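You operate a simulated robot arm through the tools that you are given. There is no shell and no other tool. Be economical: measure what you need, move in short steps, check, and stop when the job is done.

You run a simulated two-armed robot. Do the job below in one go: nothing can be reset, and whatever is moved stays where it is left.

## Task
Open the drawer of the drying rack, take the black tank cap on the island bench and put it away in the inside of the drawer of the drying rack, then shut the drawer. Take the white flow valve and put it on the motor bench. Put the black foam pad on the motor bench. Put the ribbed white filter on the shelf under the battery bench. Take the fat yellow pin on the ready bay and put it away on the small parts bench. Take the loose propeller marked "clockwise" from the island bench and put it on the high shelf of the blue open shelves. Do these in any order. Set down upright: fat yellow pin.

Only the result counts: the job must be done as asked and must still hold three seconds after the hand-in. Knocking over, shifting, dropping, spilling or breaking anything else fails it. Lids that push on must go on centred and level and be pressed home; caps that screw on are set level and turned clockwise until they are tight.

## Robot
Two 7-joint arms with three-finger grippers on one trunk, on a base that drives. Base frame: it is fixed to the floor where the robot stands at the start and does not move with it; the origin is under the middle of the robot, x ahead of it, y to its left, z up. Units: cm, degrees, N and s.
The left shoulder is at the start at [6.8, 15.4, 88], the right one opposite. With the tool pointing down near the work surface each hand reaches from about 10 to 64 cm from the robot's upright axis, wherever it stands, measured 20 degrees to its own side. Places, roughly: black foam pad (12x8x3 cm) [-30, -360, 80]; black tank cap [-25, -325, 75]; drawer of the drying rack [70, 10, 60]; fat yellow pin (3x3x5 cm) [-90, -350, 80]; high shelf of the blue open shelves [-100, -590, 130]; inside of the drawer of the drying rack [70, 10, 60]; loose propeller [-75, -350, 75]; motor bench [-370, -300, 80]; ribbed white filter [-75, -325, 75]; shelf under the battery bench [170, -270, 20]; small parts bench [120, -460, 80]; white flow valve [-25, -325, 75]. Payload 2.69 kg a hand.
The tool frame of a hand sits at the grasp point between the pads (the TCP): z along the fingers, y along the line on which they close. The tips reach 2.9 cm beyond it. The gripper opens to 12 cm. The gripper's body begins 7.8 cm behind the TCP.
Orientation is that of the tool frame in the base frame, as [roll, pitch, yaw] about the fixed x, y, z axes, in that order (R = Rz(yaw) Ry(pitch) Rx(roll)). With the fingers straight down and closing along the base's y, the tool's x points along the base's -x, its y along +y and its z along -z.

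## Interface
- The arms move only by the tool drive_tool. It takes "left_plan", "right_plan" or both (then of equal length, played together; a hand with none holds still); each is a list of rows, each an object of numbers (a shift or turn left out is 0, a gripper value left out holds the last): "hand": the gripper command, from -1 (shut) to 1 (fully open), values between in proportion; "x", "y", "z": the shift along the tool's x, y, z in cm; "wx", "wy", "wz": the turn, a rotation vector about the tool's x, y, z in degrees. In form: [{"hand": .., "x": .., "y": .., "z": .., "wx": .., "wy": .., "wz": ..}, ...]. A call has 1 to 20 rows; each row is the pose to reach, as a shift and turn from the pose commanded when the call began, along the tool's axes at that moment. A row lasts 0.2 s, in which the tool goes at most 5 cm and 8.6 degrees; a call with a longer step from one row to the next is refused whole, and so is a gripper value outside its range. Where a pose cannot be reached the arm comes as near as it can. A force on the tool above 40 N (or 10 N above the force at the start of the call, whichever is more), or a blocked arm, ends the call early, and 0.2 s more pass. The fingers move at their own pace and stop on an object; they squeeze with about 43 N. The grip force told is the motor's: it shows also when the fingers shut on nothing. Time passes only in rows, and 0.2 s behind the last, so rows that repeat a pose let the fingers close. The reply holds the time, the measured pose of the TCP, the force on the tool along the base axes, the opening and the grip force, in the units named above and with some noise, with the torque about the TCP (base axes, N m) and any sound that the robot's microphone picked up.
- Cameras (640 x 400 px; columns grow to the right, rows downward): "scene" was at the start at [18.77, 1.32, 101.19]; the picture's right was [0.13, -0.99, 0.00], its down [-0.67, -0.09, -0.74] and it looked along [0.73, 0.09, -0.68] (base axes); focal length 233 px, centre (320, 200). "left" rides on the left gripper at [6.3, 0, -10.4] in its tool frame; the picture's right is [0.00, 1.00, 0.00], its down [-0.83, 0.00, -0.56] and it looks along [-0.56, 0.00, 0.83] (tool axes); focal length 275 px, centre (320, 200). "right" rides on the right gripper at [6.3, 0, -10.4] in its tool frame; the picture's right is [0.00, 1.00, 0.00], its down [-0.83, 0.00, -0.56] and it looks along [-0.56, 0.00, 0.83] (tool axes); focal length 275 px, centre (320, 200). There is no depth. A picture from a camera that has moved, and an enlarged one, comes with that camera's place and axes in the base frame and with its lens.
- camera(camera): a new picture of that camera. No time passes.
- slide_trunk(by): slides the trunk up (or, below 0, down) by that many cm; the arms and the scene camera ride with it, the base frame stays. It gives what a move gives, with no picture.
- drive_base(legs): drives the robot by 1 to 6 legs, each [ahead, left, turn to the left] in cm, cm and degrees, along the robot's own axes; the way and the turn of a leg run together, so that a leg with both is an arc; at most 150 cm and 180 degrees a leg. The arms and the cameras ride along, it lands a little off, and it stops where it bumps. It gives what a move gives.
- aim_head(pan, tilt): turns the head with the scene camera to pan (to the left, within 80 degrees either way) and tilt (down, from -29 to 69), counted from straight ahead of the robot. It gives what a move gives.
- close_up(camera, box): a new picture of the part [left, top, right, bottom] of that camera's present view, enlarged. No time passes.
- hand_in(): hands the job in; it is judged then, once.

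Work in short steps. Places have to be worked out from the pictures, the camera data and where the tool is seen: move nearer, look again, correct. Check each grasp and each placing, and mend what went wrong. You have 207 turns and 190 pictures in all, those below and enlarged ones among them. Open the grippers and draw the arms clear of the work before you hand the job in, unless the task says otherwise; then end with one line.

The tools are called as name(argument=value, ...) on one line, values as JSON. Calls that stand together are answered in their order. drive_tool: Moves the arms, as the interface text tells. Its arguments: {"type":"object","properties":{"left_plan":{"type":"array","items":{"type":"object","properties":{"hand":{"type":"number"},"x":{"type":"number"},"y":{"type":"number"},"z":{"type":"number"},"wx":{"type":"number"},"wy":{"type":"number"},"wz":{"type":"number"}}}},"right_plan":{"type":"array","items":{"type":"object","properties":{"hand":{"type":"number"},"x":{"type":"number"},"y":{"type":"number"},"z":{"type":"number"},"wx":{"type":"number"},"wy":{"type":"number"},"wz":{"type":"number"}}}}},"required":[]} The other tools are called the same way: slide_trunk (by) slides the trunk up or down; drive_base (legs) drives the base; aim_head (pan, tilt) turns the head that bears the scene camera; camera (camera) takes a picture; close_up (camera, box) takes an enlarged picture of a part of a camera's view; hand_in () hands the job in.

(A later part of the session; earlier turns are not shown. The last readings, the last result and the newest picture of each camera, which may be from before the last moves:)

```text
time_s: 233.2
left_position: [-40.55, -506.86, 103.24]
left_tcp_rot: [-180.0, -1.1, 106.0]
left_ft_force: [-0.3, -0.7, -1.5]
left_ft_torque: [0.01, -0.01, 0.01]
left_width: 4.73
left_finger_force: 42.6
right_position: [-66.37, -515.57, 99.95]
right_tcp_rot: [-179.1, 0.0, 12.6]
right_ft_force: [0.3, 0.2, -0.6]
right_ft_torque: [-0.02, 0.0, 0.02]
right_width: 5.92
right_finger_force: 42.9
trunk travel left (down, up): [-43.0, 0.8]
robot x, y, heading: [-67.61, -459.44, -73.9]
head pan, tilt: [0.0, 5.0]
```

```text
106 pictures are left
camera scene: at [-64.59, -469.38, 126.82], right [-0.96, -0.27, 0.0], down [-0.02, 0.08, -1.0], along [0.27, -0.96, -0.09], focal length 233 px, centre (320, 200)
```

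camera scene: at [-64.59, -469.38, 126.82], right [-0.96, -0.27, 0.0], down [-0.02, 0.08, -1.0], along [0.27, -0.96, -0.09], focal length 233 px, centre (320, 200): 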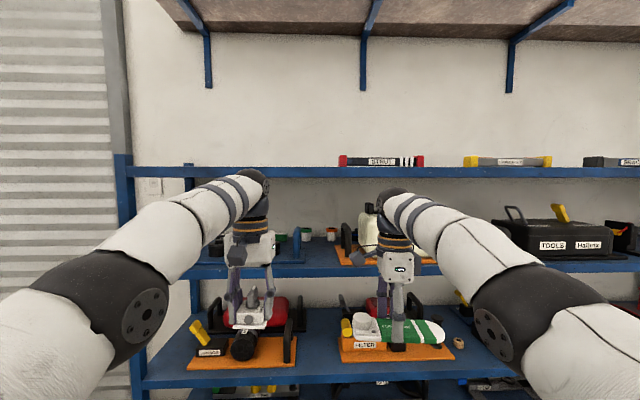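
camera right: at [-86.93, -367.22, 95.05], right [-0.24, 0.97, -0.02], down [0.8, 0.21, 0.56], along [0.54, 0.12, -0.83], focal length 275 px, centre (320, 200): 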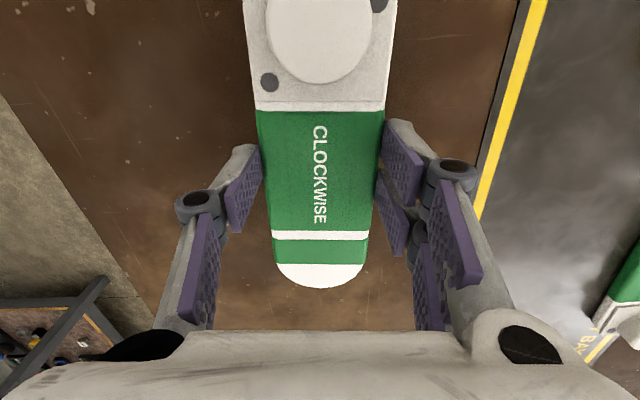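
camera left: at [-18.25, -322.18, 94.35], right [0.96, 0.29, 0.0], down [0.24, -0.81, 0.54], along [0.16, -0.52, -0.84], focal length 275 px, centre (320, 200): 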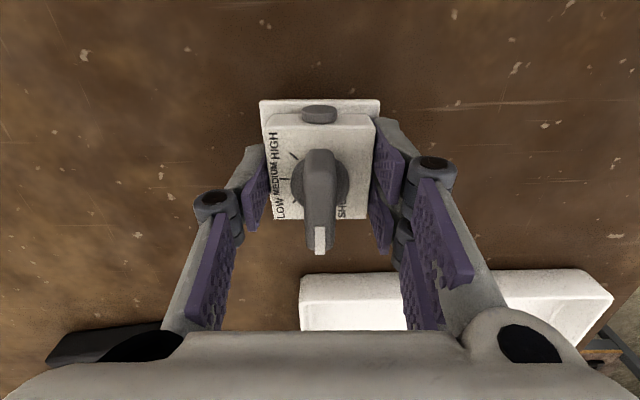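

The high shelf's top board is at z≈130 with free space left of the first red-black piece. I raise and draw back the right hand with the propeller, and pull the left hand close.

drive_tool(left_plan=[{"x": 2, "y": 0.5}, {"x": 4, "y": 1}, {"x": 6, "y": 1.5}, {"x": 8, "y": 2}, {"x": 10, "y": 3}, {"x": 12, "y": 4}, {"x": 14, "y": 5}, {"x": 16, "y": 5.5}, {"x": 17, "y": 6}, {"x": 17, "y": 6}, {"x": 17, "y": 6}, {"x": 17, "y": 6}, {"x": 17, "y": 6}, {"x": 17, "y": 6}], right_plan=[{"y": -2, "z": -1}, {"y": -4, "z": -3}, {"y": -6, "z": -6}, {"y": -8, "z": -9}, {"y": -10, "z": -12}, {"y": -12, "z": -15}, {"y": -14, "z": -18}, {"y": -15, "z": -21}, {"y": -15, "z": -24}, {"y": -15, "z": -27}, {"y": -15, "z": -30}, {"y": -15, "z": -33}, {"y": -15, "z": -36}, {"y": -15, "z": -38}])

camera(camera="scene")

```text
time_s: 236.2
left_position: [-39.45, -488.5, 103.89]
left_tcp_rot: [179.9, -0.9, 105.9]
left_ft_force: [0.6, 1.4, -0.2]
left_ft_torque: [-0.06, 0.0, -0.01]
left_width: 4.72
left_finger_force: 42.9
right_position: [-68.99, -497.26, 123.9]
right_tcp_rot: [-179.4, 0.2, 12.7]
right_ft_force: [0.3, 1.5, -1.0]
right_ft_torque: [-0.13, 0.02, -0.02]
right_width: 5.95
right_finger_force: 43.0
right hand out of reach, approached as far as the arm can: row 9, 10, 11, 12, 13, 14
trunk travel left (down, up): [-43.0, 0.8]
robot x, y, heading: [-67.33, -459.83, -73.9]
head pan, tilt: [0.0, 5.0]
```

```text
105 pictures are left
camera scene: at [-64.54, -468.96, 126.89], right [-0.96, -0.27, 0.0], down [-0.02, 0.08, -1.0], along [0.27, -0.96, -0.08], focal length 233 px, centre (320, 200)
```

scene: 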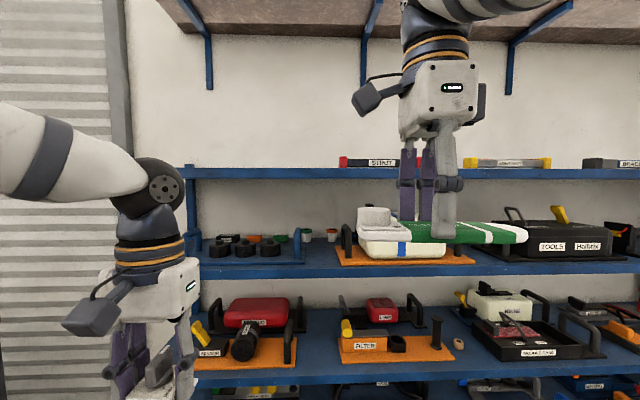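

The arm can't get the tool that high pointing straight down. I lean the tool forward 50° (about the blade's length) while extending ahead, which lowers the wrist, then try to raise.

drive_tool(right_plan=[{"y": 2.5, "z": 1, "wx": -7}, {"y": 5, "z": 2, "wx": -14}, {"y": 8, "z": 2, "wx": -21}, {"y": 11, "z": 2, "wx": -28}, {"y": 14, "z": 2, "wx": -35}, {"y": 16, "z": 1, "wx": -42}, {"y": 18, "z": 0, "wx": -50}, {"y": 18, "z": -3, "wx": -50}, {"y": 18, "z": -6, "wx": -50}, {"y": 18, "z": -9, "wx": -50}, {"y": 18, "z": -12, "wx": -50}, {"y": 18, "z": -14, "wx": -50}])

camera(camera="scene")

```text
time_s: 238.8
left_position: [-39.43, -488.93, 103.62]
left_tcp_rot: [179.9, -1.2, 105.9]
left_ft_force: [-0.8, 0.2, -0.8]
left_ft_torque: [-0.01, -0.01, 0.0]
left_width: 4.72
left_finger_force: 42.3
right_position: [-65.27, -513.9, 135.0]
right_tcp_rot: [130.9, 0.1, 12.6]
right_ft_force: [0.6, 0.3, 0.0]
right_ft_torque: [0.02, -0.01, 0.0]
right_width: 5.91
right_finger_force: 42.5
right hand out of reach, approached as far as the arm can: row 2, 3, 4, 5, 6, 7, 8, 11, 12
trunk travel left (down, up): [-43.0, 0.8]
robot x, y, heading: [-67.42, -459.46, -73.9]
head pan, tilt: [0.0, 5.0]
```

```text
104 pictures are left
camera scene: at [-64.57, -469.36, 126.83], right [-0.96, -0.27, 0.0], down [-0.02, 0.08, -1.0], along [0.27, -0.96, -0.09], focal length 233 px, centre (320, 200)
```

scene: 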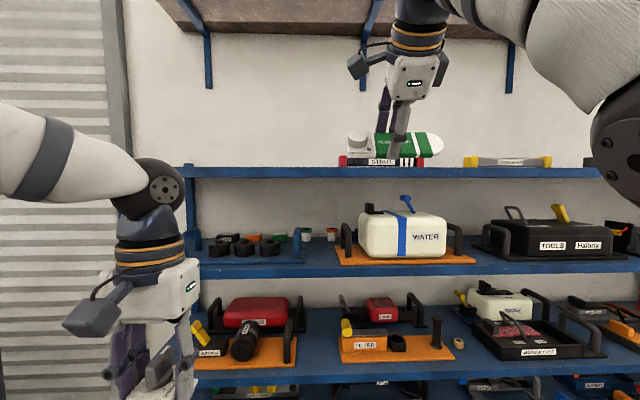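

Now z = 135 with 49° lean. I lean 13° more and raise another 5 cm to clear the board.

drive_tool(right_plan=[{"y": 0.5, "z": -0.5, "wx": -5}, {"y": 1, "z": -1, "wx": -10}, {"y": 2, "z": -1.7, "wx": -13}, {"y": 3, "z": -2.5, "wx": -13}, {"y": 3.8, "z": -3.2, "wx": -13}, {"y": 4.6, "z": -3.9, "wx": -13}, {"y": 4.6, "z": -3.9, "wx": -13}])

camera(camera="right")

```text
time_s: 240.4
left_position: [-39.41, -488.82, 103.58]
left_tcp_rot: [180.0, -1.1, 106.0]
left_ft_force: [-0.8, 0.1, -1.3]
left_ft_torque: [-0.01, -0.01, 0.03]
left_width: 4.74
left_finger_force: 43.0
right_position: [-65.16, -513.79, 140.97]
right_tcp_rot: [117.8, 0.0, 12.7]
right_ft_force: [-0.2, -0.8, 0.1]
right_ft_torque: [0.01, 0.0, 0.01]
right_width: 5.93
right_finger_force: 42.3
right hand out of reach, approached as far as the arm can: row 2, 3
trunk travel left (down, up): [-43.0, 0.8]
robot x, y, heading: [-67.26, -459.34, -74.2]
head pan, tilt: [0.0, 5.0]
```

```text
103 pictures are left
camera right: at [-60.98, -503.28, 145.77], right [0.11, -0.45, 0.88], down [-0.92, 0.3, 0.26], along [-0.38, -0.84, -0.39], focal length 275 px, centre (320, 200)
```

right: 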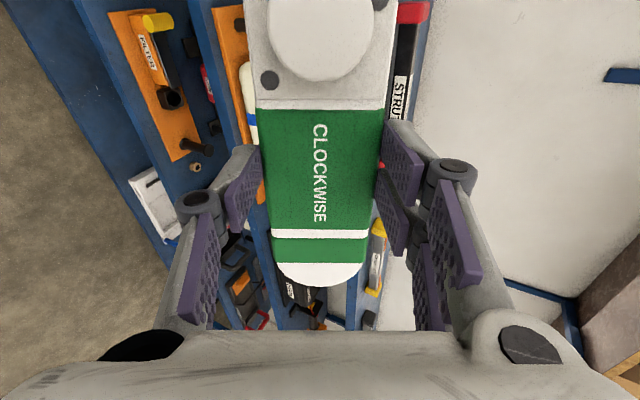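

The board's front edge is about 40 cm beyond the propeller; free space lies to the east of the first strut. I pull the left hand further back, then move left 35 and ahead 25 and look.

drive_tool(left_plan=[{"x": 2, "y": 1}, {"x": 4, "y": 2}, {"x": 6, "y": 3}, {"x": 8, "y": 4}, {"x": 10, "y": 5}])

drive_base(legs=[[0, 35, 1.5], [25, 0, 0]])

camera(camera="scene")

camera(camera="right")

```text
time_s: 241.6
left_position: [-37.31, -477.81, 103.87]
left_tcp_rot: [179.9, -1.1, 105.9]
left_ft_force: [0.4, 0.1, -1.7]
left_ft_torque: [-0.03, -0.01, -0.02]
left_width: 4.75
left_finger_force: 42.8
right_position: [-65.12, -513.78, 140.94]
right_tcp_rot: [118.0, -0.1, 12.6]
right_ft_force: [0.1, -0.6, 0.4]
right_ft_torque: [0.02, 0.01, -0.03]
right_width: 5.91
right_finger_force: 42.6
trunk travel left (down, up): [-43.0, 0.8]
robot x, y, heading: [-67.61, -459.82, -74.3]
head pan, tilt: [0.0, 5.0]
```

```text
time_s: 246.2
left_position: [3.85, -490.82, 103.86]
left_tcp_rot: [180.0, -1.1, 107.8]
left_ft_force: [-0.1, -0.7, -1.4]
left_ft_torque: [0.04, -0.01, -0.02]
left_width: 4.75
left_finger_force: 43.1
right_position: [-23.01, -527.56, 140.8]
right_tcp_rot: [117.9, 0.0, 14.3]
right_ft_force: [0.5, 0.2, -1.1]
right_ft_torque: [-0.01, 0.0, -0.02]
right_width: 5.91
right_finger_force: 43.0
trunk travel left (down, up): [-43.0, 0.8]
robot x, y, heading: [-26.67, -473.65, -72.7]
head pan, tilt: [0.0, 5.0]
```

```text
102 pictures are left
camera scene: at [-23.56, -483.13, 126.83], right [-0.95, -0.3, 0.0], down [-0.03, 0.08, -1.0], along [0.3, -0.95, -0.09], focal length 233 px, centre (320, 200)
```

scene: 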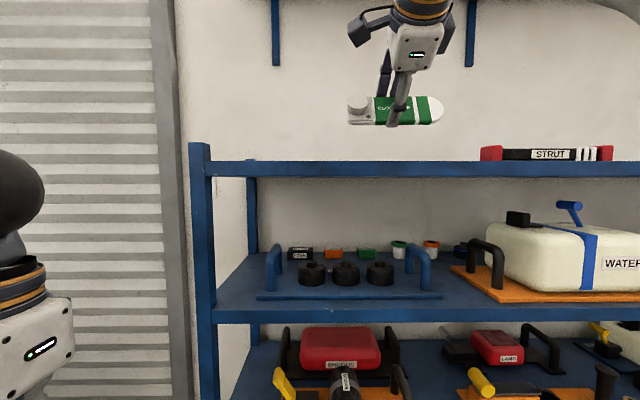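

```text
101 pictures are left
camera right: at [-19.03, -517.03, 145.69], right [0.12, -0.45, 0.88], down [-0.93, 0.27, 0.26], along [-0.36, -0.85, -0.39], focal length 275 px, centre (320, 200)
```

right: 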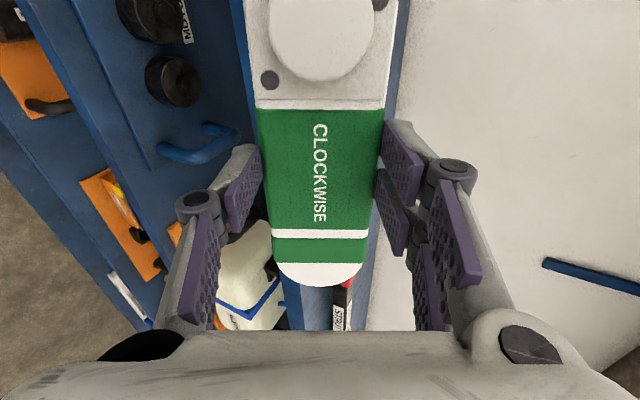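

The top board spans v 230–273 cm in room depth, and the propeller is in front of free space, 26 cm from the strut. I drive 22 cm ahead so the blade is over the board.

drive_base(legs=[[21, 0, 0]])

camera(camera="right")

camera(camera="scene")

```text
time_s: 247.9
left_position: [10.26, -510.6, 103.84]
left_tcp_rot: [179.9, -1.2, 107.7]
left_ft_force: [0.1, -0.4, -0.7]
left_ft_torque: [0.01, -0.01, 0.01]
left_width: 4.72
left_finger_force: 42.9
right_position: [-16.5, -547.43, 140.79]
right_tcp_rot: [117.9, 0.0, 14.4]
right_ft_force: [0.3, -1.0, -2.2]
right_ft_torque: [0.03, 0.02, 0.0]
right_width: 5.92
right_finger_force: 42.5
trunk travel left (down, up): [-43.0, 0.8]
robot x, y, heading: [-20.56, -493.38, -72.2]
head pan, tilt: [0.0, 5.0]
```

```text
100 pictures are left
camera right: at [-12.66, -536.89, 145.7], right [0.12, -0.45, 0.88], down [-0.93, 0.27, 0.26], along [-0.36, -0.85, -0.39], focal length 275 px, centre (320, 200)
```

right: 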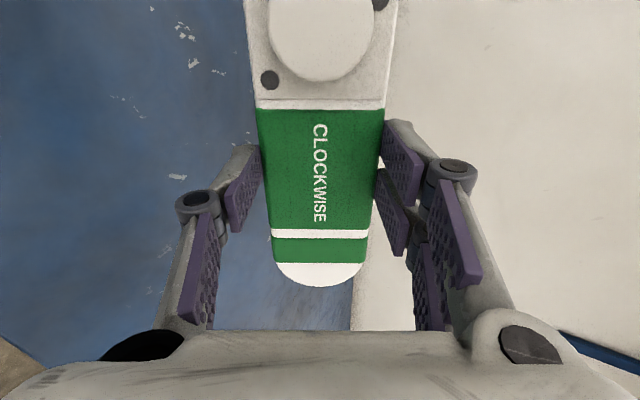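

```text
99 pictures are left
camera scene: at [-17.23, -503.0, 126.83], right [-0.95, -0.3, 0.0], down [-0.03, 0.08, -1.0], along [0.3, -0.95, -0.09], focal length 233 px, centre (320, 200)
```

scene: 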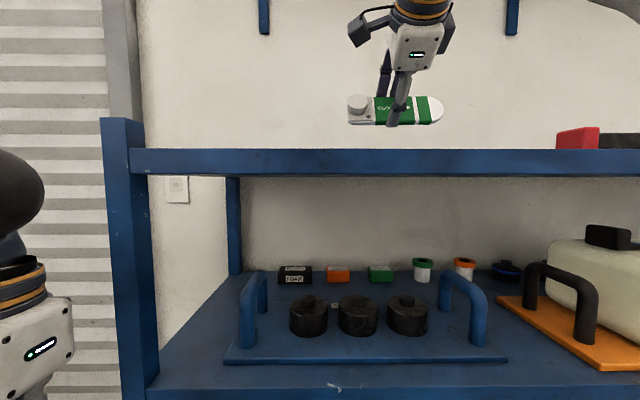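

The blade is over the blue board, clear of everything. I lower about 4.5 cm, then feel for contact.

drive_tool(right_plan=[{"y": -0.9, "z": 0.47}, {"y": -2, "z": 1.06}, {"y": -3, "z": 1.6}, {"y": -3.7, "z": 1.97}, {"y": -4.1, "z": 2.2}, {"y": -4.5, "z": 2.4}, {"y": -4.9, "z": 2.6}, {"y": -5.3, "z": 2.8}])

camera(camera="right")

camera(camera="scene")

```text
time_s: 249.7
left_position: [10.16, -510.64, 103.9]
left_tcp_rot: [179.8, -1.2, 107.7]
left_ft_force: [0.9, 0.4, -1.4]
left_ft_torque: [0.03, 0.02, 0.01]
left_width: 4.76
left_finger_force: 42.7
right_position: [-16.82, -549.56, 135.98]
right_tcp_rot: [118.7, -1.0, 13.9]
right_ft_force: [0.7, 0.1, -1.0]
right_ft_torque: [0.02, 0.01, -0.03]
right_width: 5.92
right_finger_force: 42.9
right hand out of reach, approached as far as the arm can: row 3, 4, 5, 6, 7, 8
trunk travel left (down, up): [-43.0, 0.8]
robot x, y, heading: [-20.48, -493.36, -72.2]
head pan, tilt: [0.0, 5.0]
```

```text
98 pictures are left
camera right: at [-12.96, -539.22, 140.98], right [0.1, -0.47, 0.88], down [-0.93, 0.27, 0.25], along [-0.36, -0.84, -0.41], focal length 275 px, centre (320, 200)
```

right: 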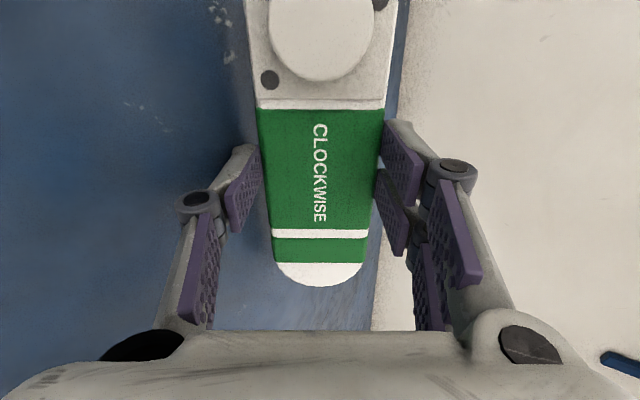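

```text
97 pictures are left
camera scene: at [-16.86, -502.71, 127.37], right [-0.94, -0.35, 0.0], down [-0.01, 0.02, -1.0], along [0.35, -0.94, -0.03], focal length 233 px, centre (320, 200)
```

scene: 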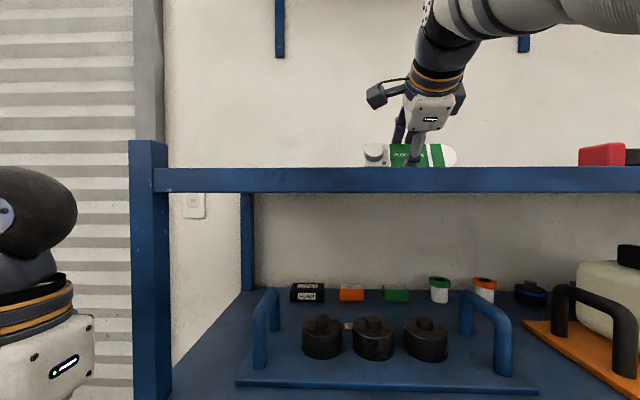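

No contact yet at 136. I lower the rest by the trunk, 1 cm.

slide_trunk(by=-1)

camera(camera="scene")

```text
time_s: 250.1
left_position: [10.28, -510.55, 103.28]
left_tcp_rot: [180.0, -1.1, 107.7]
left_ft_force: [-0.5, -1.2, -1.4]
left_ft_torque: [0.07, 0.02, 0.01]
left_width: 4.74
left_finger_force: 43.3
right_position: [-16.65, -550.33, 135.82]
right_tcp_rot: [117.9, -0.8, 14.0]
right_ft_force: [0.9, 4.9, 7.4]
right_ft_torque: [0.23, 0.07, -0.07]
right_width: 5.93
right_finger_force: 42.5
trunk travel left (down, up): [-42.4, 1.4]
robot x, y, heading: [-20.24, -493.18, -72.2]
head pan, tilt: [0.0, 5.0]
stopped: the force on the tool passed its limit at 47 N (the readings are from after the stop); the commanded pose is now the measured one
```

```text
96 pictures are left
camera scene: at [-16.82, -503.57, 126.53], right [-0.95, -0.32, 0.0], down [-0.02, 0.06, -1.0], along [0.32, -0.94, -0.06], focal length 233 px, centre (320, 200)
```

scene: 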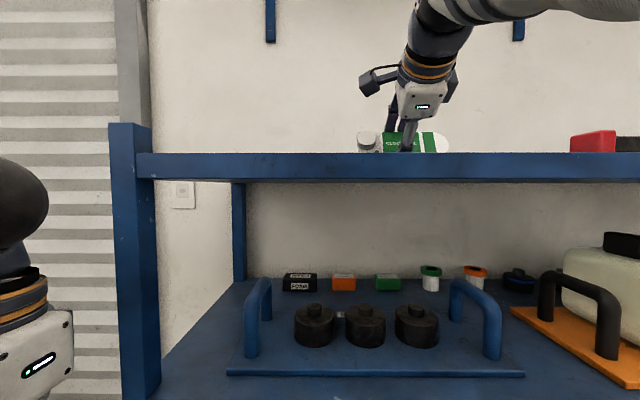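

Contact with the board. I open a little while rising slightly, letting the blade tip forward off the fingertips, and look.

drive_tool(right_plan=[{"y": 0.3, "z": -0.15, "hand": 0.1}, {"y": 0.6, "z": -0.3, "hand": 0.2}, {"y": 0.9, "z": -0.5, "hand": 0.33}, {"y": 0.9, "z": -0.5, "hand": 0.33}, {"y": 0.9, "z": -0.5, "hand": 0.33}])

camera(camera="right")

camera(camera="scene")

```text
time_s: 251.3
left_position: [10.25, -510.63, 103.22]
left_tcp_rot: [-180.0, -1.2, 107.6]
left_ft_force: [-0.2, -0.6, -2.0]
left_ft_torque: [0.03, -0.01, 0.02]
left_width: 4.74
left_finger_force: 43.3
right_position: [-16.51, -550.29, 136.58]
right_tcp_rot: [118.2, -0.6, 13.9]
right_ft_force: [-0.2, 0.4, 0.1]
right_ft_torque: [0.01, 0.0, -0.01]
right_width: 7.99
right_finger_force: 0.0
trunk travel left (down, up): [-42.4, 1.4]
robot x, y, heading: [-20.31, -493.15, -72.5]
head pan, tilt: [0.0, 5.0]
```

```text
95 pictures are left
camera right: at [-12.63, -539.84, 141.6], right [0.11, -0.46, 0.88], down [-0.93, 0.27, 0.26], along [-0.36, -0.85, -0.4], focal length 275 px, centre (320, 200)
```

right: 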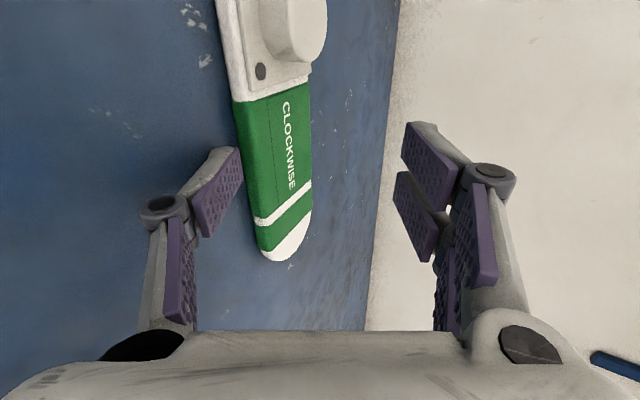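

```text
94 pictures are left
camera scene: at [-17.01, -503.7, 126.21], right [-0.95, -0.3, 0.0], down [-0.03, 0.08, -1.0], along [0.3, -0.95, -0.09], focal length 233 px, centre (320, 200)
```

scene: 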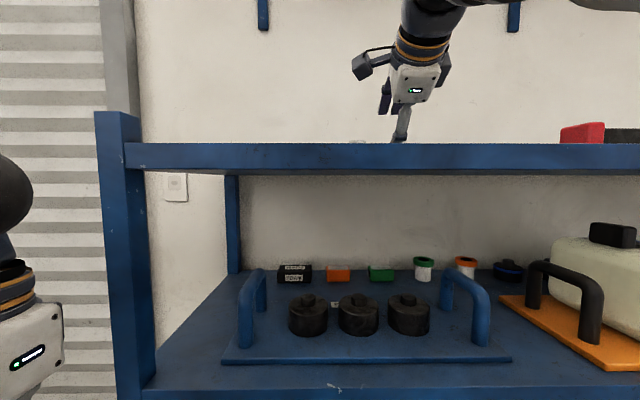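

The propeller lies flat on the high shelf. I raise the hand a few cm and back straight away.

drive_tool(right_plan=[{"y": 0.9, "z": -0.5}, {"y": 1.8, "z": -1.5}, {"y": 2.6, "z": -3}, {"y": 3.4, "z": -4.5}])

drive_base(legs=[[-45, 0, 0]])

camera(camera="right")

```text
time_s: 252.3
left_position: [10.31, -510.6, 103.25]
left_tcp_rot: [180.0, -1.3, 107.6]
left_ft_force: [0.3, 0.3, -1.6]
left_ft_torque: [0.01, 0.01, -0.01]
left_width: 4.75
left_finger_force: 43.0
right_position: [-17.44, -548.45, 140.73]
right_tcp_rot: [118.1, -0.7, 13.9]
right_ft_force: [-0.4, 0.4, -0.2]
right_ft_torque: [-0.01, -0.03, 0.02]
right_width: 8.0
right_finger_force: 0.1
right hand out of reach, approached as far as the arm can: row 4
trunk travel left (down, up): [-42.4, 1.4]
robot x, y, heading: [-20.7, -493.51, -72.3]
head pan, tilt: [0.0, 5.0]
```

```text
time_s: 255.1
left_position: [-3.41, -467.69, 103.29]
left_tcp_rot: [180.0, -1.2, 107.8]
left_ft_force: [1.1, -0.6, -1.5]
left_ft_torque: [-0.01, 0.03, -0.05]
left_width: 4.73
left_finger_force: 43.1
right_position: [-30.98, -505.62, 140.61]
right_tcp_rot: [118.2, -0.6, 14.0]
right_ft_force: [0.4, 1.0, 0.4]
right_ft_torque: [0.01, 0.01, 0.0]
right_width: 7.96
right_finger_force: 0.1
trunk travel left (down, up): [-42.4, 1.4]
robot x, y, heading: [-33.95, -450.44, -72.4]
head pan, tilt: [0.0, 5.0]
```

```text
93 pictures are left
camera right: at [-27.02, -495.06, 145.56], right [0.11, -0.46, 0.88], down [-0.93, 0.27, 0.26], along [-0.36, -0.85, -0.4], focal length 275 px, centre (320, 200)
```

right: 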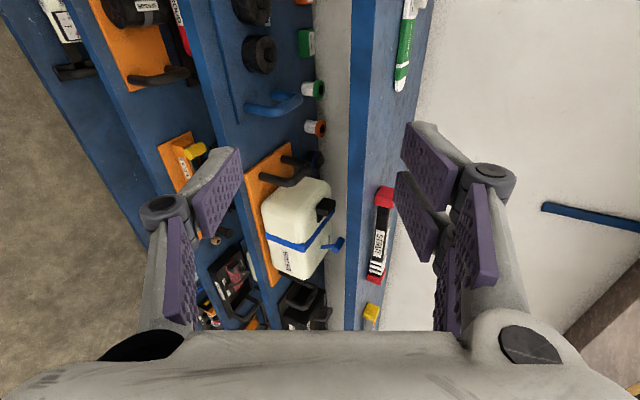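

The propeller is safely on the high shelf. I bring the right hand upright and lower, then turn to the island for the pad.

drive_tool(right_plan=[{"y": -3.7, "z": 1.1, "wx": 6}, {"y": -7.4, "z": 2.2, "wx": 13}, {"y": -11.1, "z": 3.2, "wx": 20}, {"y": -14.9, "z": 4.3, "wx": 27}, {"y": -18.6, "z": 5.4, "wx": 34}, {"y": -22.3, "z": 6.5, "wx": 41}, {"y": -26, "z": 7.6, "wx": 48}, {"y": -29.8, "z": 8.6, "wx": 55}, {"y": -33.5, "z": 9.7, "wx": 62}, {"y": -37.2, "z": 10.8, "wx": 62}, {"y": -37.2, "z": 10.8, "wx": 62}])

drive_base(legs=[[0, 0, 90], [0, 0, 90]])

aim_head(pan=0, tilt=45)

camera(camera="scene")

```text
time_s: 257.4
left_position: [-3.5, -467.73, 103.13]
left_tcp_rot: [-179.9, -1.3, 107.8]
left_ft_force: [0.3, -0.3, -1.7]
left_ft_torque: [0.02, 0.01, -0.02]
left_width: 4.73
left_finger_force: 43.0
right_position: [-32.78, -497.56, 102.61]
right_tcp_rot: [-179.7, -0.6, 14.1]
right_ft_force: [0.2, 0.1, 0.1]
right_ft_torque: [0.0, -0.03, -0.01]
right_width: 7.97
right_finger_force: 0.0
trunk travel left (down, up): [-42.4, 1.4]
robot x, y, heading: [-34.33, -449.99, -72.3]
head pan, tilt: [0.0, 5.0]
```

```text
time_s: 265.5
left_position: [-64.64, -433.17, 103.24]
left_tcp_rot: [179.9, -1.1, -72.4]
left_ft_force: [-0.9, -0.4, -0.3]
left_ft_torque: [0.0, -0.04, 0.02]
left_width: 4.72
left_finger_force: 42.9
right_position: [-35.28, -403.1, 102.65]
right_tcp_rot: [-179.9, -0.6, -166.2]
right_ft_force: [0.9, 1.5, 0.3]
right_ft_torque: [-0.01, 0.02, 0.01]
right_width: 7.99
right_finger_force: 0.1
trunk travel left (down, up): [-42.4, 1.4]
robot x, y, heading: [-34.26, -450.53, 107.5]
head pan, tilt: [0.0, 5.0]
```

```text
time_s: 266.6
left_position: [-64.63, -433.13, 103.24]
left_tcp_rot: [-180.0, -1.2, -72.2]
left_ft_force: [0.2, 0.3, -2.0]
left_ft_torque: [0.0, 0.02, -0.01]
left_width: 4.75
left_finger_force: 42.8
right_position: [-35.21, -403.11, 102.65]
right_tcp_rot: [-179.8, -0.5, -166.1]
right_ft_force: [0.2, -0.3, 0.6]
right_ft_torque: [0.0, 0.0, 0.0]
right_width: 7.99
right_finger_force: 0.0
trunk travel left (down, up): [-42.4, 1.4]
robot x, y, heading: [-34.08, -450.38, 107.7]
head pan, tilt: [0.0, 45.0]
```

```text
92 pictures are left
camera scene: at [-37.25, -440.46, 119.98], right [0.95, 0.31, 0.0], down [0.22, -0.67, -0.71], along [-0.22, 0.68, -0.7], focal length 233 px, centre (320, 200)
```

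scene: 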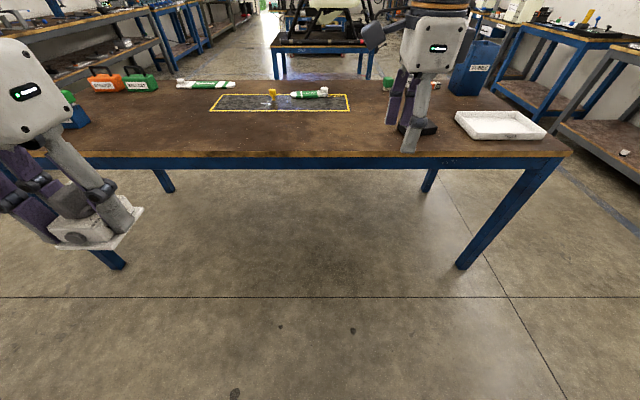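

The pad is just behind the right hand. I move right 15 and ahead 33 to bring it in reach.

drive_base(legs=[[0, -15, 0], [33, 0, 0]])

camera(camera="right")

```text
time_s: 270.1
left_position: [-60.21, -397.26, 103.18]
left_tcp_rot: [-180.0, -1.2, -72.3]
left_ft_force: [-0.3, 0.3, -1.6]
left_ft_torque: [-0.05, -0.01, -0.01]
left_width: 4.75
left_finger_force: 43.2
right_position: [-30.92, -367.27, 102.59]
right_tcp_rot: [-179.8, -0.6, -166.0]
right_ft_force: [-0.1, 0.7, -0.6]
right_ft_torque: [-0.02, -0.04, 0.0]
right_width: 7.98
right_finger_force: 0.1
trunk travel left (down, up): [-42.4, 1.4]
robot x, y, heading: [-29.46, -414.5, 107.8]
head pan, tilt: [0.0, 45.0]
```

```text
91 pictures are left
camera right: at [-36.88, -368.67, 113.07], right [-0.25, 0.97, 0.0], down [0.81, 0.21, 0.55], along [0.53, 0.13, -0.84], focal length 275 px, centre (320, 200)
```

right: 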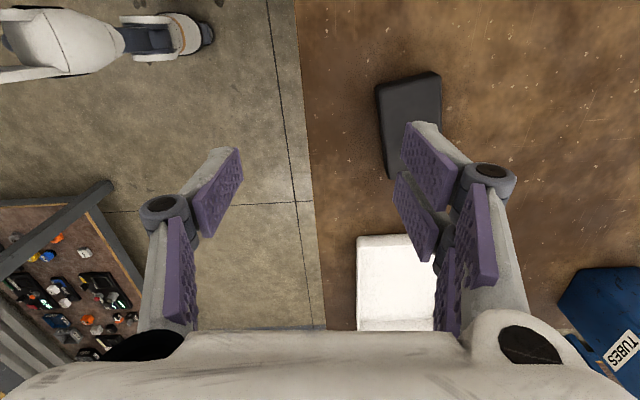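

Pad centre ≈[-29, -355], its long side at about 28°. I turn the hand 14°, open fully and hover over it.

drive_tool(right_plan=[{"x": -1.6, "y": 3.8, "z": 1, "wz": -5, "hand": 1}, {"x": -3.3, "y": 7.6, "z": 3, "wz": -10}, {"x": -4.9, "y": 11.4, "z": 5, "wz": -14}, {"x": -4.9, "y": 11.4, "z": 9, "wz": -14}, {"x": -4.9, "y": 11.4, "z": 12.6, "wz": -14}, {"x": -4.9, "y": 11.4, "z": 12.6, "wz": -14}])

camera(camera="right")

```text
time_s: 271.6
left_position: [-60.21, -397.2, 103.26]
left_tcp_rot: [-179.9, -1.2, -72.3]
left_ft_force: [-0.4, -0.3, -0.8]
left_ft_torque: [0.03, 0.03, 0.0]
left_width: 4.74
left_finger_force: 43.4
right_position: [-28.98, -355.31, 90.04]
right_tcp_rot: [-179.9, -0.6, -152.0]
right_ft_force: [-0.3, -0.1, 0.9]
right_ft_torque: [0.03, 0.0, -0.06]
right_width: 12.03
right_finger_force: 0.1
right hand out of reach, approached as far as the arm can: row 3
trunk travel left (down, up): [-42.4, 1.4]
robot x, y, heading: [-29.59, -414.4, 107.6]
head pan, tilt: [0.0, 45.0]
```

```text
90 pictures are left
camera right: at [-34.37, -358.1, 100.44], right [-0.47, 0.88, 0.0], down [0.74, 0.4, 0.55], along [0.48, 0.26, -0.84], focal length 275 px, centre (320, 200)
```

right: 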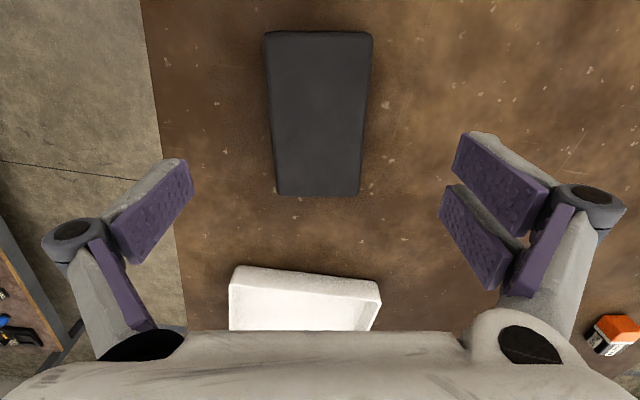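

Well aligned. I lower over the pad, grip its 8 cm sides and lift slowly.

drive_tool(right_plan=[{"x": -0.3, "z": 3}, {"x": -0.3, "z": 6}, {"x": -0.3, "z": 8}, {"x": -0.3, "z": 8.9}, {"x": -0.3, "z": 8.9, "hand": -1}, {"x": -0.3, "z": 8.9}, {"x": -0.3, "z": 8.9}, {"x": -0.3, "z": 8.9}, {"x": -0.3, "z": 8.7}, {"x": -0.3, "z": 8.3}, {"x": -0.3, "z": 7.8}, {"x": -0.3, "z": 7}, {"x": -0.3, "z": 6}, {"x": -0.3, "z": 5}])

camera(camera="right")

```text
time_s: 274.6
left_position: [-60.1, -397.22, 103.29]
left_tcp_rot: [-179.9, -1.1, -72.1]
left_ft_force: [0.1, -0.4, -2.1]
left_ft_torque: [0.01, 0.02, 0.0]
left_width: 4.72
left_finger_force: 42.9
right_position: [-28.86, -354.96, 84.88]
right_tcp_rot: [-180.0, -0.6, -152.0]
right_ft_force: [0.0, -0.6, -0.3]
right_ft_torque: [-0.03, 0.05, 0.0]
right_width: 6.84
right_finger_force: 43.2
trunk travel left (down, up): [-42.4, 1.4]
robot x, y, heading: [-29.88, -414.6, 107.8]
head pan, tilt: [0.0, 45.0]
```

```text
89 pictures are left
camera right: at [-34.21, -357.85, 95.42], right [-0.47, 0.88, 0.0], down [0.74, 0.4, 0.55], along [0.48, 0.26, -0.84], focal length 275 px, centre (320, 200)
```

right: 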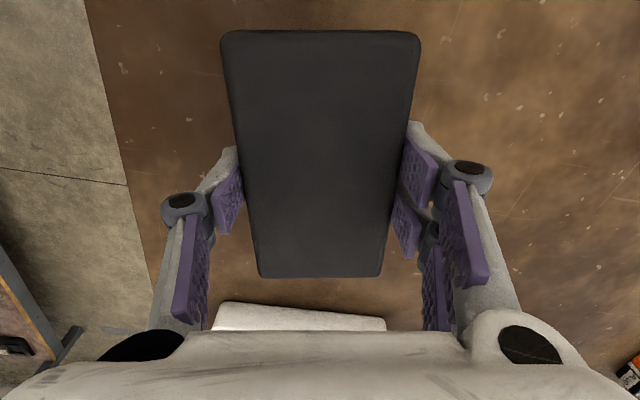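

The pad is held. I lift it, back off and drive around the island's west end to face the motor bench.

drive_tool(right_plan=[{"z": -1}, {"z": -2.3}, {"z": -3.7}, {"z": -5.2}, {"z": -6.7}, {"z": -8.2}, {"z": -9.7}, {"z": -11.2}, {"z": -12.7}, {"z": -14}])

drive_base(legs=[[-33, 0, 0], [0, 0, 90], [120, 0, 0], [63, 0, 0], [0, -125, 0], [0, -120, 0]])

aim_head(pan=0, tilt=35)

camera(camera="scene")

```text
time_s: 276.8
left_position: [-60.17, -397.21, 103.24]
left_tcp_rot: [-180.0, -1.2, -72.2]
left_ft_force: [-0.1, -1.2, -1.4]
left_ft_torque: [-0.02, 0.03, 0.03]
left_width: 4.74
left_finger_force: 43.1
right_position: [-28.43, -355.82, 98.73]
right_tcp_rot: [180.0, -0.6, -151.9]
right_ft_force: [-0.7, -1.4, -0.2]
right_ft_torque: [0.01, 0.03, 0.0]
right_width: 6.82
right_finger_force: 43.1
right hand out of reach, approached as far as the arm can: row 8, 9, 10
trunk travel left (down, up): [-42.4, 1.4]
robot x, y, heading: [-29.79, -414.37, 107.7]
head pan, tilt: [0.0, 45.0]
```

```text
time_s: 302.7
left_position: [-253.33, -416.41, 103.16]
left_tcp_rot: [-179.9, -1.1, 20.5]
left_ft_force: [-0.8, 0.0, -1.8]
left_ft_torque: [0.02, -0.02, 0.01]
left_width: 4.72
left_finger_force: 43.4
right_position: [-295.68, -387.64, 98.79]
right_tcp_rot: [-179.8, -1.8, -58.0]
right_ft_force: [7.1, -1.3, 3.5]
right_ft_torque: [-0.02, 0.43, 0.18]
right_width: 6.83
right_finger_force: 43.5
trunk travel left (down, up): [-42.4, 1.4]
robot x, y, heading: [-237.76, -385.0, -159.3]
head pan, tilt: [0.0, 45.0]
stopped in leg 6: the force on the tool passed its limit at 51 N (the readings are from after the stop); the commanded pose is now the measured one
```

```text
time_s: 303.5
left_position: [-253.14, -416.54, 103.3]
left_tcp_rot: [180.0, -1.2, 20.5]
left_ft_force: [0.4, 0.5, -2.2]
left_ft_torque: [-0.02, -0.02, -0.02]
left_width: 4.73
left_finger_force: 42.9
right_position: [-295.7, -387.74, 98.79]
right_tcp_rot: [-179.9, -1.7, -58.1]
right_ft_force: [11.1, -3.2, 5.4]
right_ft_torque: [0.02, 0.55, 0.33]
right_width: 6.8
right_finger_force: 42.6
trunk travel left (down, up): [-42.4, 1.4]
robot x, y, heading: [-237.58, -385.13, -159.6]
head pan, tilt: [0.0, 35.0]
```

```text
88 pictures are left
camera scene: at [-247.59, -388.71, 121.4], right [-0.35, 0.94, 0.0], down [0.54, 0.2, -0.82], along [-0.77, -0.29, -0.57], focal length 233 px, centre (320, 200)
```

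scene: 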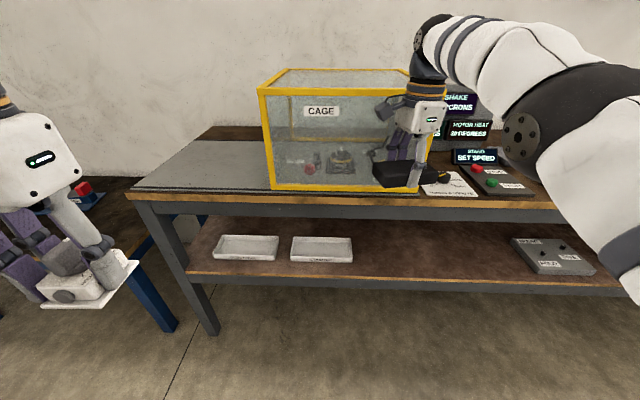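

The held pad touched the yellow cage's corner on the test bench. I back straight away from it and look at the cage.

drive_base(legs=[[-15, 0, 0]])

camera(camera="scene")

camera(camera="right")

```text
time_s: 304.8
left_position: [-239.45, -411.42, 103.2]
left_tcp_rot: [-180.0, -1.2, 20.6]
left_ft_force: [-0.3, 0.1, -1.8]
left_ft_torque: [-0.02, 0.04, -0.01]
left_width: 4.75
left_finger_force: 43.0
right_position: [-281.93, -382.6, 98.59]
right_tcp_rot: [-179.9, -1.6, -58.0]
right_ft_force: [0.7, 0.1, 0.9]
right_ft_torque: [0.01, 0.04, 0.04]
right_width: 6.83
right_finger_force: 43.7
trunk travel left (down, up): [-42.4, 1.4]
robot x, y, heading: [-223.91, -379.99, -159.2]
head pan, tilt: [0.0, 35.0]
```

```text
87 pictures are left
camera scene: at [-233.91, -383.51, 121.39], right [-0.35, 0.94, 0.0], down [0.54, 0.2, -0.82], along [-0.77, -0.29, -0.57], focal length 233 px, centre (320, 200)
```

scene: 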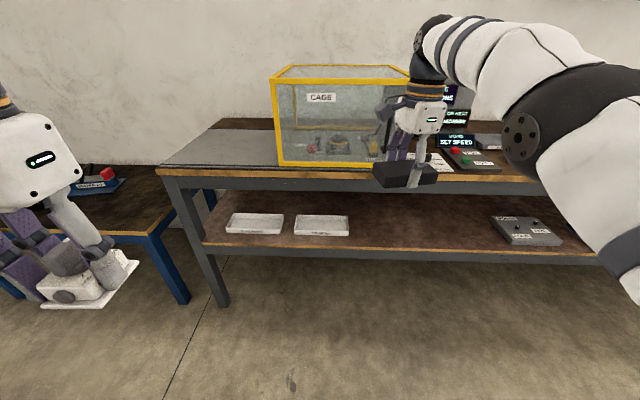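

```text
86 pictures are left
camera right: at [-278.7, -387.6, 109.28], right [-0.85, -0.53, 0.0], down [-0.45, 0.72, 0.53], along [-0.28, 0.45, -0.85], focal length 275 px, centre (320, 200)
```

right: 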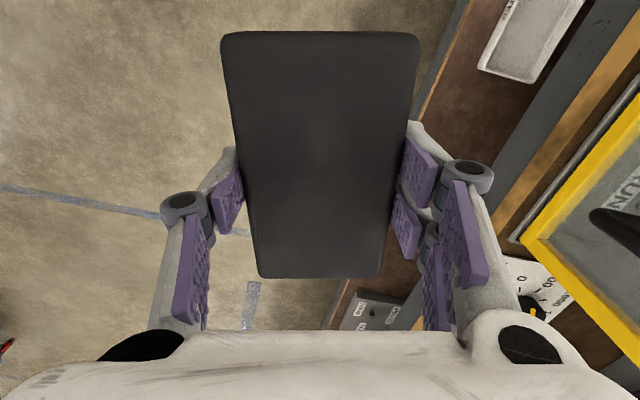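

The bench top there is higher than thought (z≈86); the cage shows no visible displacement. I correct my heading and go on sideways with 20 cm clearance.

drive_base(legs=[[0, 0, -3.3], [2, -60, 0], [0, -60, 0]])

camera(camera="scene")

```text
time_s: 315.0
left_position: [-278.9, -296.77, 103.26]
left_tcp_rot: [180.0, -1.2, 17.5]
left_ft_force: [0.1, -0.3, -1.1]
left_ft_torque: [0.01, -0.01, 0.02]
left_width: 4.75
left_finger_force: 42.8
right_position: [-319.77, -265.67, 98.6]
right_tcp_rot: [-179.8, -1.8, -61.1]
right_ft_force: [0.4, 0.7, 0.3]
right_ft_torque: [-0.02, -0.01, -0.01]
right_width: 6.82
right_finger_force: 43.6
trunk travel left (down, up): [-42.4, 1.4]
robot x, y, heading: [-261.26, -266.24, -162.5]
head pan, tilt: [0.0, 35.0]
```

```text
85 pictures are left
camera scene: at [-271.84, -269.28, 121.39], right [-0.3, 0.95, 0.0], down [0.55, 0.17, -0.82], along [-0.78, -0.25, -0.57], focal length 233 px, centre (320, 200)
```

scene: 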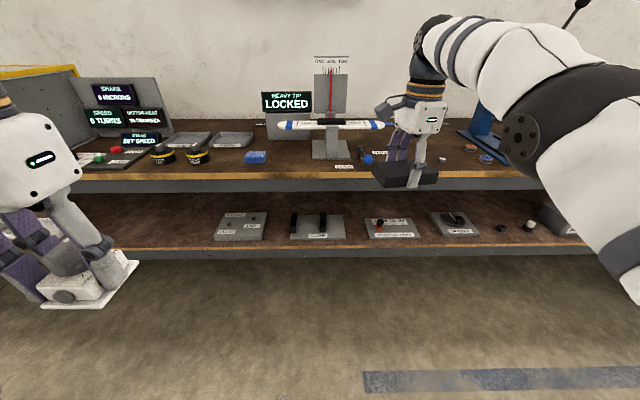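

This long grey bench is the motor bench. I zoom in for free space along its front.

close_up(camera="scene", box=[90, 90, 350, 200])

close_up(camera="right", box=[0, 0, 640, 400])

close_up(camera="left", box=[0, 0, 640, 400])

```text
2.46 times, centred on (220, 145) of scene
camera zoom: at [-271.84, -269.28, 121.39], right [-0.3, 0.95, 0.0], down [0.55, 0.17, -0.82], along [-0.78, -0.25, -0.57], focal length 574 px, centre (566, 335)
```

zoom: 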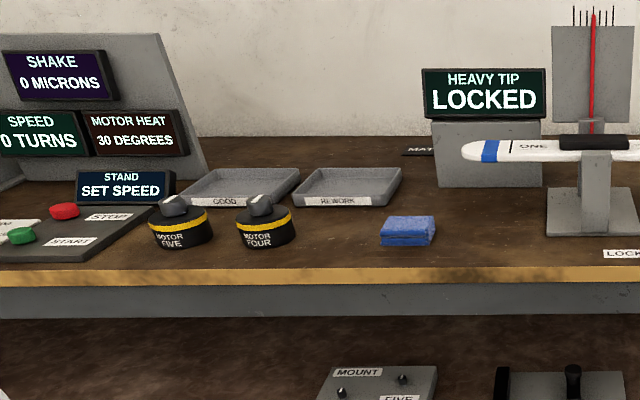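

```text
1.00 times, centred on (320, 200) of right (not enlarged: the box is as wide or as high as the picture)
camera zoom: at [-316.76, -270.93, 109.24], right [-0.87, -0.49, 0.0], down [-0.41, 0.74, 0.53], along [-0.26, 0.46, -0.85], focal length 275 px, centre (320, 200)
```

zoom: 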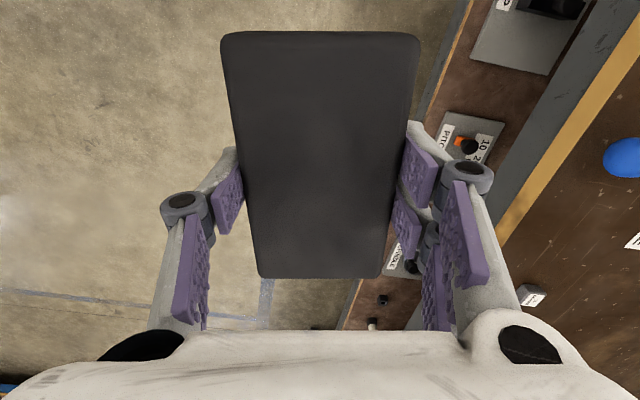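

```text
1.00 times, centred on (320, 200) of left (not enlarged: the box is as wide or as high as the picture)
camera zoom: at [-273.09, -295.09, 113.71], right [0.3, -0.96, 0.0], down [-0.81, -0.25, 0.54], along [-0.51, -0.16, -0.84], focal length 275 px, centre (320, 200)
```

zoom: 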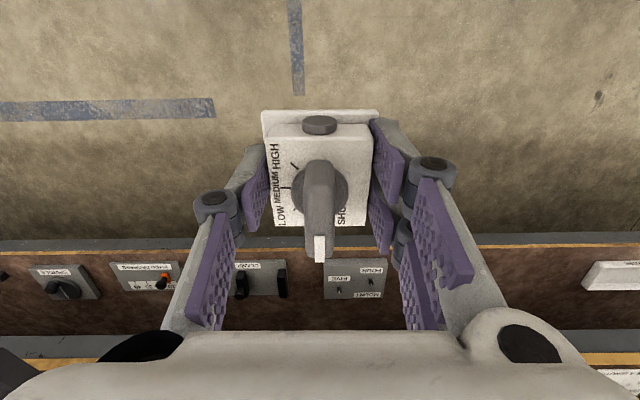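

Gaps here are tight and a propeller blade overhangs one. I shift 45 cm to the right and look at the bench's other part.

drive_base(legs=[[0, -45, 0]])

camera(camera="scene")

camera(camera="left")

```text
time_s: 318.9
left_position: [-292.15, -254.64, 103.18]
left_tcp_rot: [180.0, -1.1, 17.7]
left_ft_force: [-0.3, -0.3, -1.6]
left_ft_torque: [-0.02, 0.0, 0.01]
left_width: 4.74
left_finger_force: 42.2
right_position: [-332.99, -223.75, 98.61]
right_tcp_rot: [-179.9, -1.7, -60.9]
right_ft_force: [0.7, 0.3, -0.8]
right_ft_torque: [-0.04, 0.03, -0.01]
right_width: 6.82
right_finger_force: 43.4
trunk travel left (down, up): [-42.4, 1.4]
robot x, y, heading: [-275.0, -223.96, -162.6]
head pan, tilt: [0.0, 35.0]
```

```text
81 pictures are left
camera scene: at [-285.13, -227.12, 121.39], right [-0.3, 0.95, 0.0], down [0.55, 0.17, -0.82], along [-0.78, -0.25, -0.57], focal length 233 px, centre (320, 200)
```

scene: 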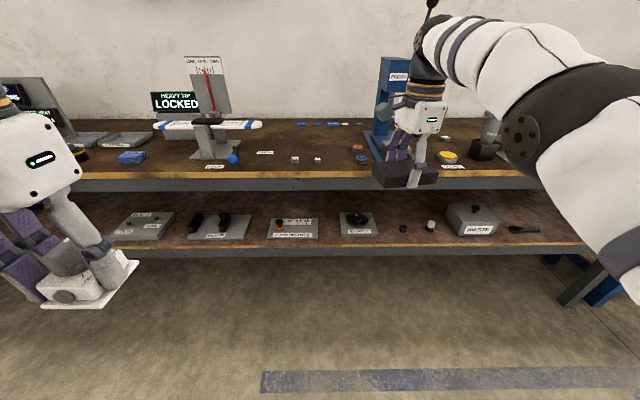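

```text
80 pictures are left
camera left: at [-286.3, -252.93, 113.71], right [0.3, -0.95, 0.0], down [-0.8, -0.25, 0.54], along [-0.51, -0.16, -0.84], focal length 275 px, centre (320, 200)
```

left: 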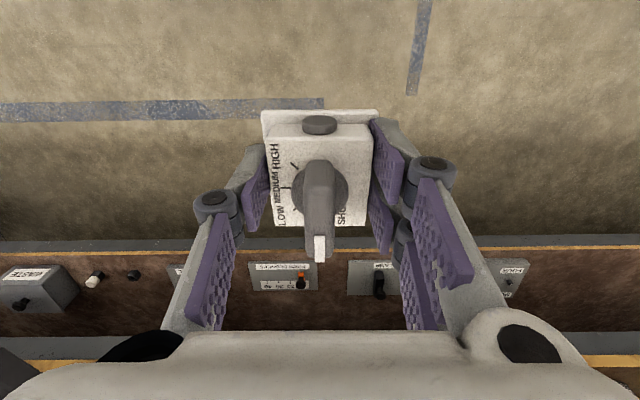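

There's a freer middle part; I zoom in on it.

close_up(camera="scene", box=[190, 105, 390, 195])

```text
3.20 times, centred on (290, 150) of scene
camera zoom: at [-285.13, -227.12, 121.39], right [-0.3, 0.95, 0.0], down [0.55, 0.17, -0.82], along [-0.78, -0.25, -0.57], focal length 747 px, centre (416, 360)
```

zoom: 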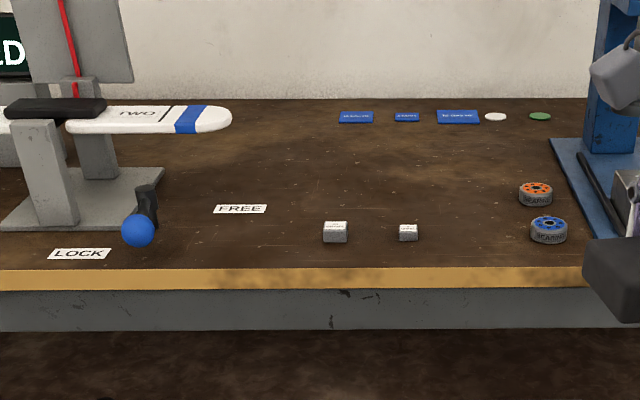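

The clear area is behind the small blocks: valve to go left, pad right. I align the pad with the bench, then drive in so the right hand is above its spot.

drive_tool(right_plan=[{"x": 2, "y": 0.4, "wz": 4}, {"x": 4, "y": 0.8, "wz": 8}, {"x": 6, "y": 1.2, "wz": 11.5}, {"x": 6, "y": 1.2, "wz": 11.5}])

drive_base(legs=[[0, 6, 0], [30, 0, 0]])

camera(camera="scene")

camera(camera="right")

```text
time_s: 319.9
left_position: [-292.1, -254.68, 103.21]
left_tcp_rot: [179.9, -1.4, 17.8]
left_ft_force: [-0.6, -0.2, -2.0]
left_ft_torque: [0.0, 0.0, 0.05]
left_width: 4.74
left_finger_force: 42.7
right_position: [-330.58, -229.08, 98.67]
right_tcp_rot: [-179.5, -1.7, -72.5]
right_ft_force: [0.0, 0.2, -0.9]
right_ft_torque: [0.01, 0.01, -0.03]
right_width: 6.81
right_finger_force: 43.2
right hand out of reach, approached as far as the arm can: row 2, 3, 4
trunk travel left (down, up): [-42.4, 1.4]
robot x, y, heading: [-274.79, -223.97, -162.7]
head pan, tilt: [0.0, 35.0]
```

```text
time_s: 322.7
left_position: [-319.41, -269.57, 103.19]
left_tcp_rot: [179.9, -1.2, 17.8]
left_ft_force: [-0.1, 0.3, -1.5]
left_ft_torque: [0.02, -0.06, -0.01]
left_width: 4.74
left_finger_force: 42.5
right_position: [-357.88, -244.03, 98.65]
right_tcp_rot: [-179.5, -1.7, -72.4]
right_ft_force: [-0.1, -0.7, -0.2]
right_ft_torque: [0.02, -0.04, 0.02]
right_width: 6.8
right_finger_force: 43.0
trunk travel left (down, up): [-42.4, 1.4]
robot x, y, heading: [-302.13, -238.53, -162.1]
head pan, tilt: [0.0, 35.0]
```

```text
78 pictures are left
camera scene: at [-312.51, -242.05, 121.38], right [-0.3, 0.95, 0.0], down [0.55, 0.17, -0.82], along [-0.78, -0.25, -0.57], focal length 233 px, centre (320, 200)
```

scene: 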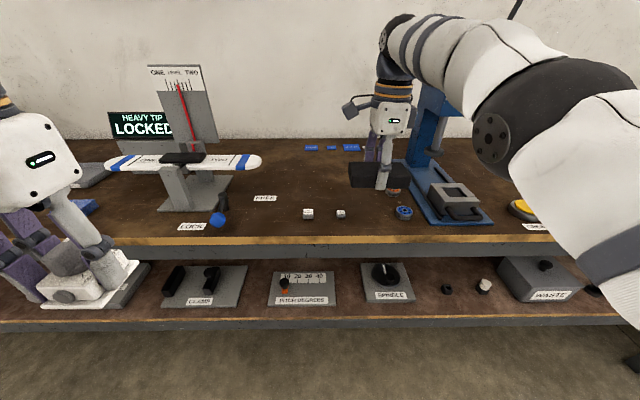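

```text
77 pictures are left
camera right: at [-356.11, -249.67, 109.24], right [-0.95, -0.31, -0.01], down [-0.26, 0.8, 0.53], along [-0.16, 0.51, -0.85], focal length 275 px, centre (320, 200)
```

right: 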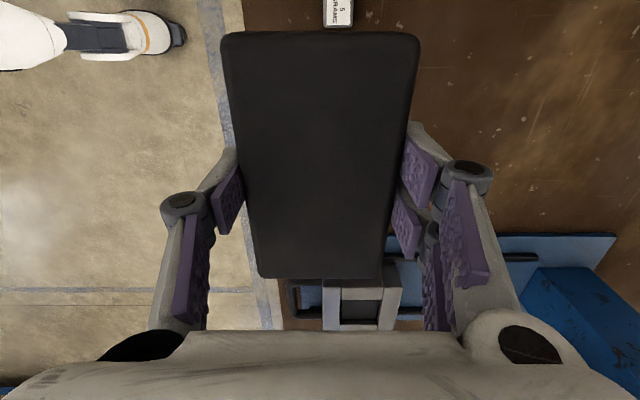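

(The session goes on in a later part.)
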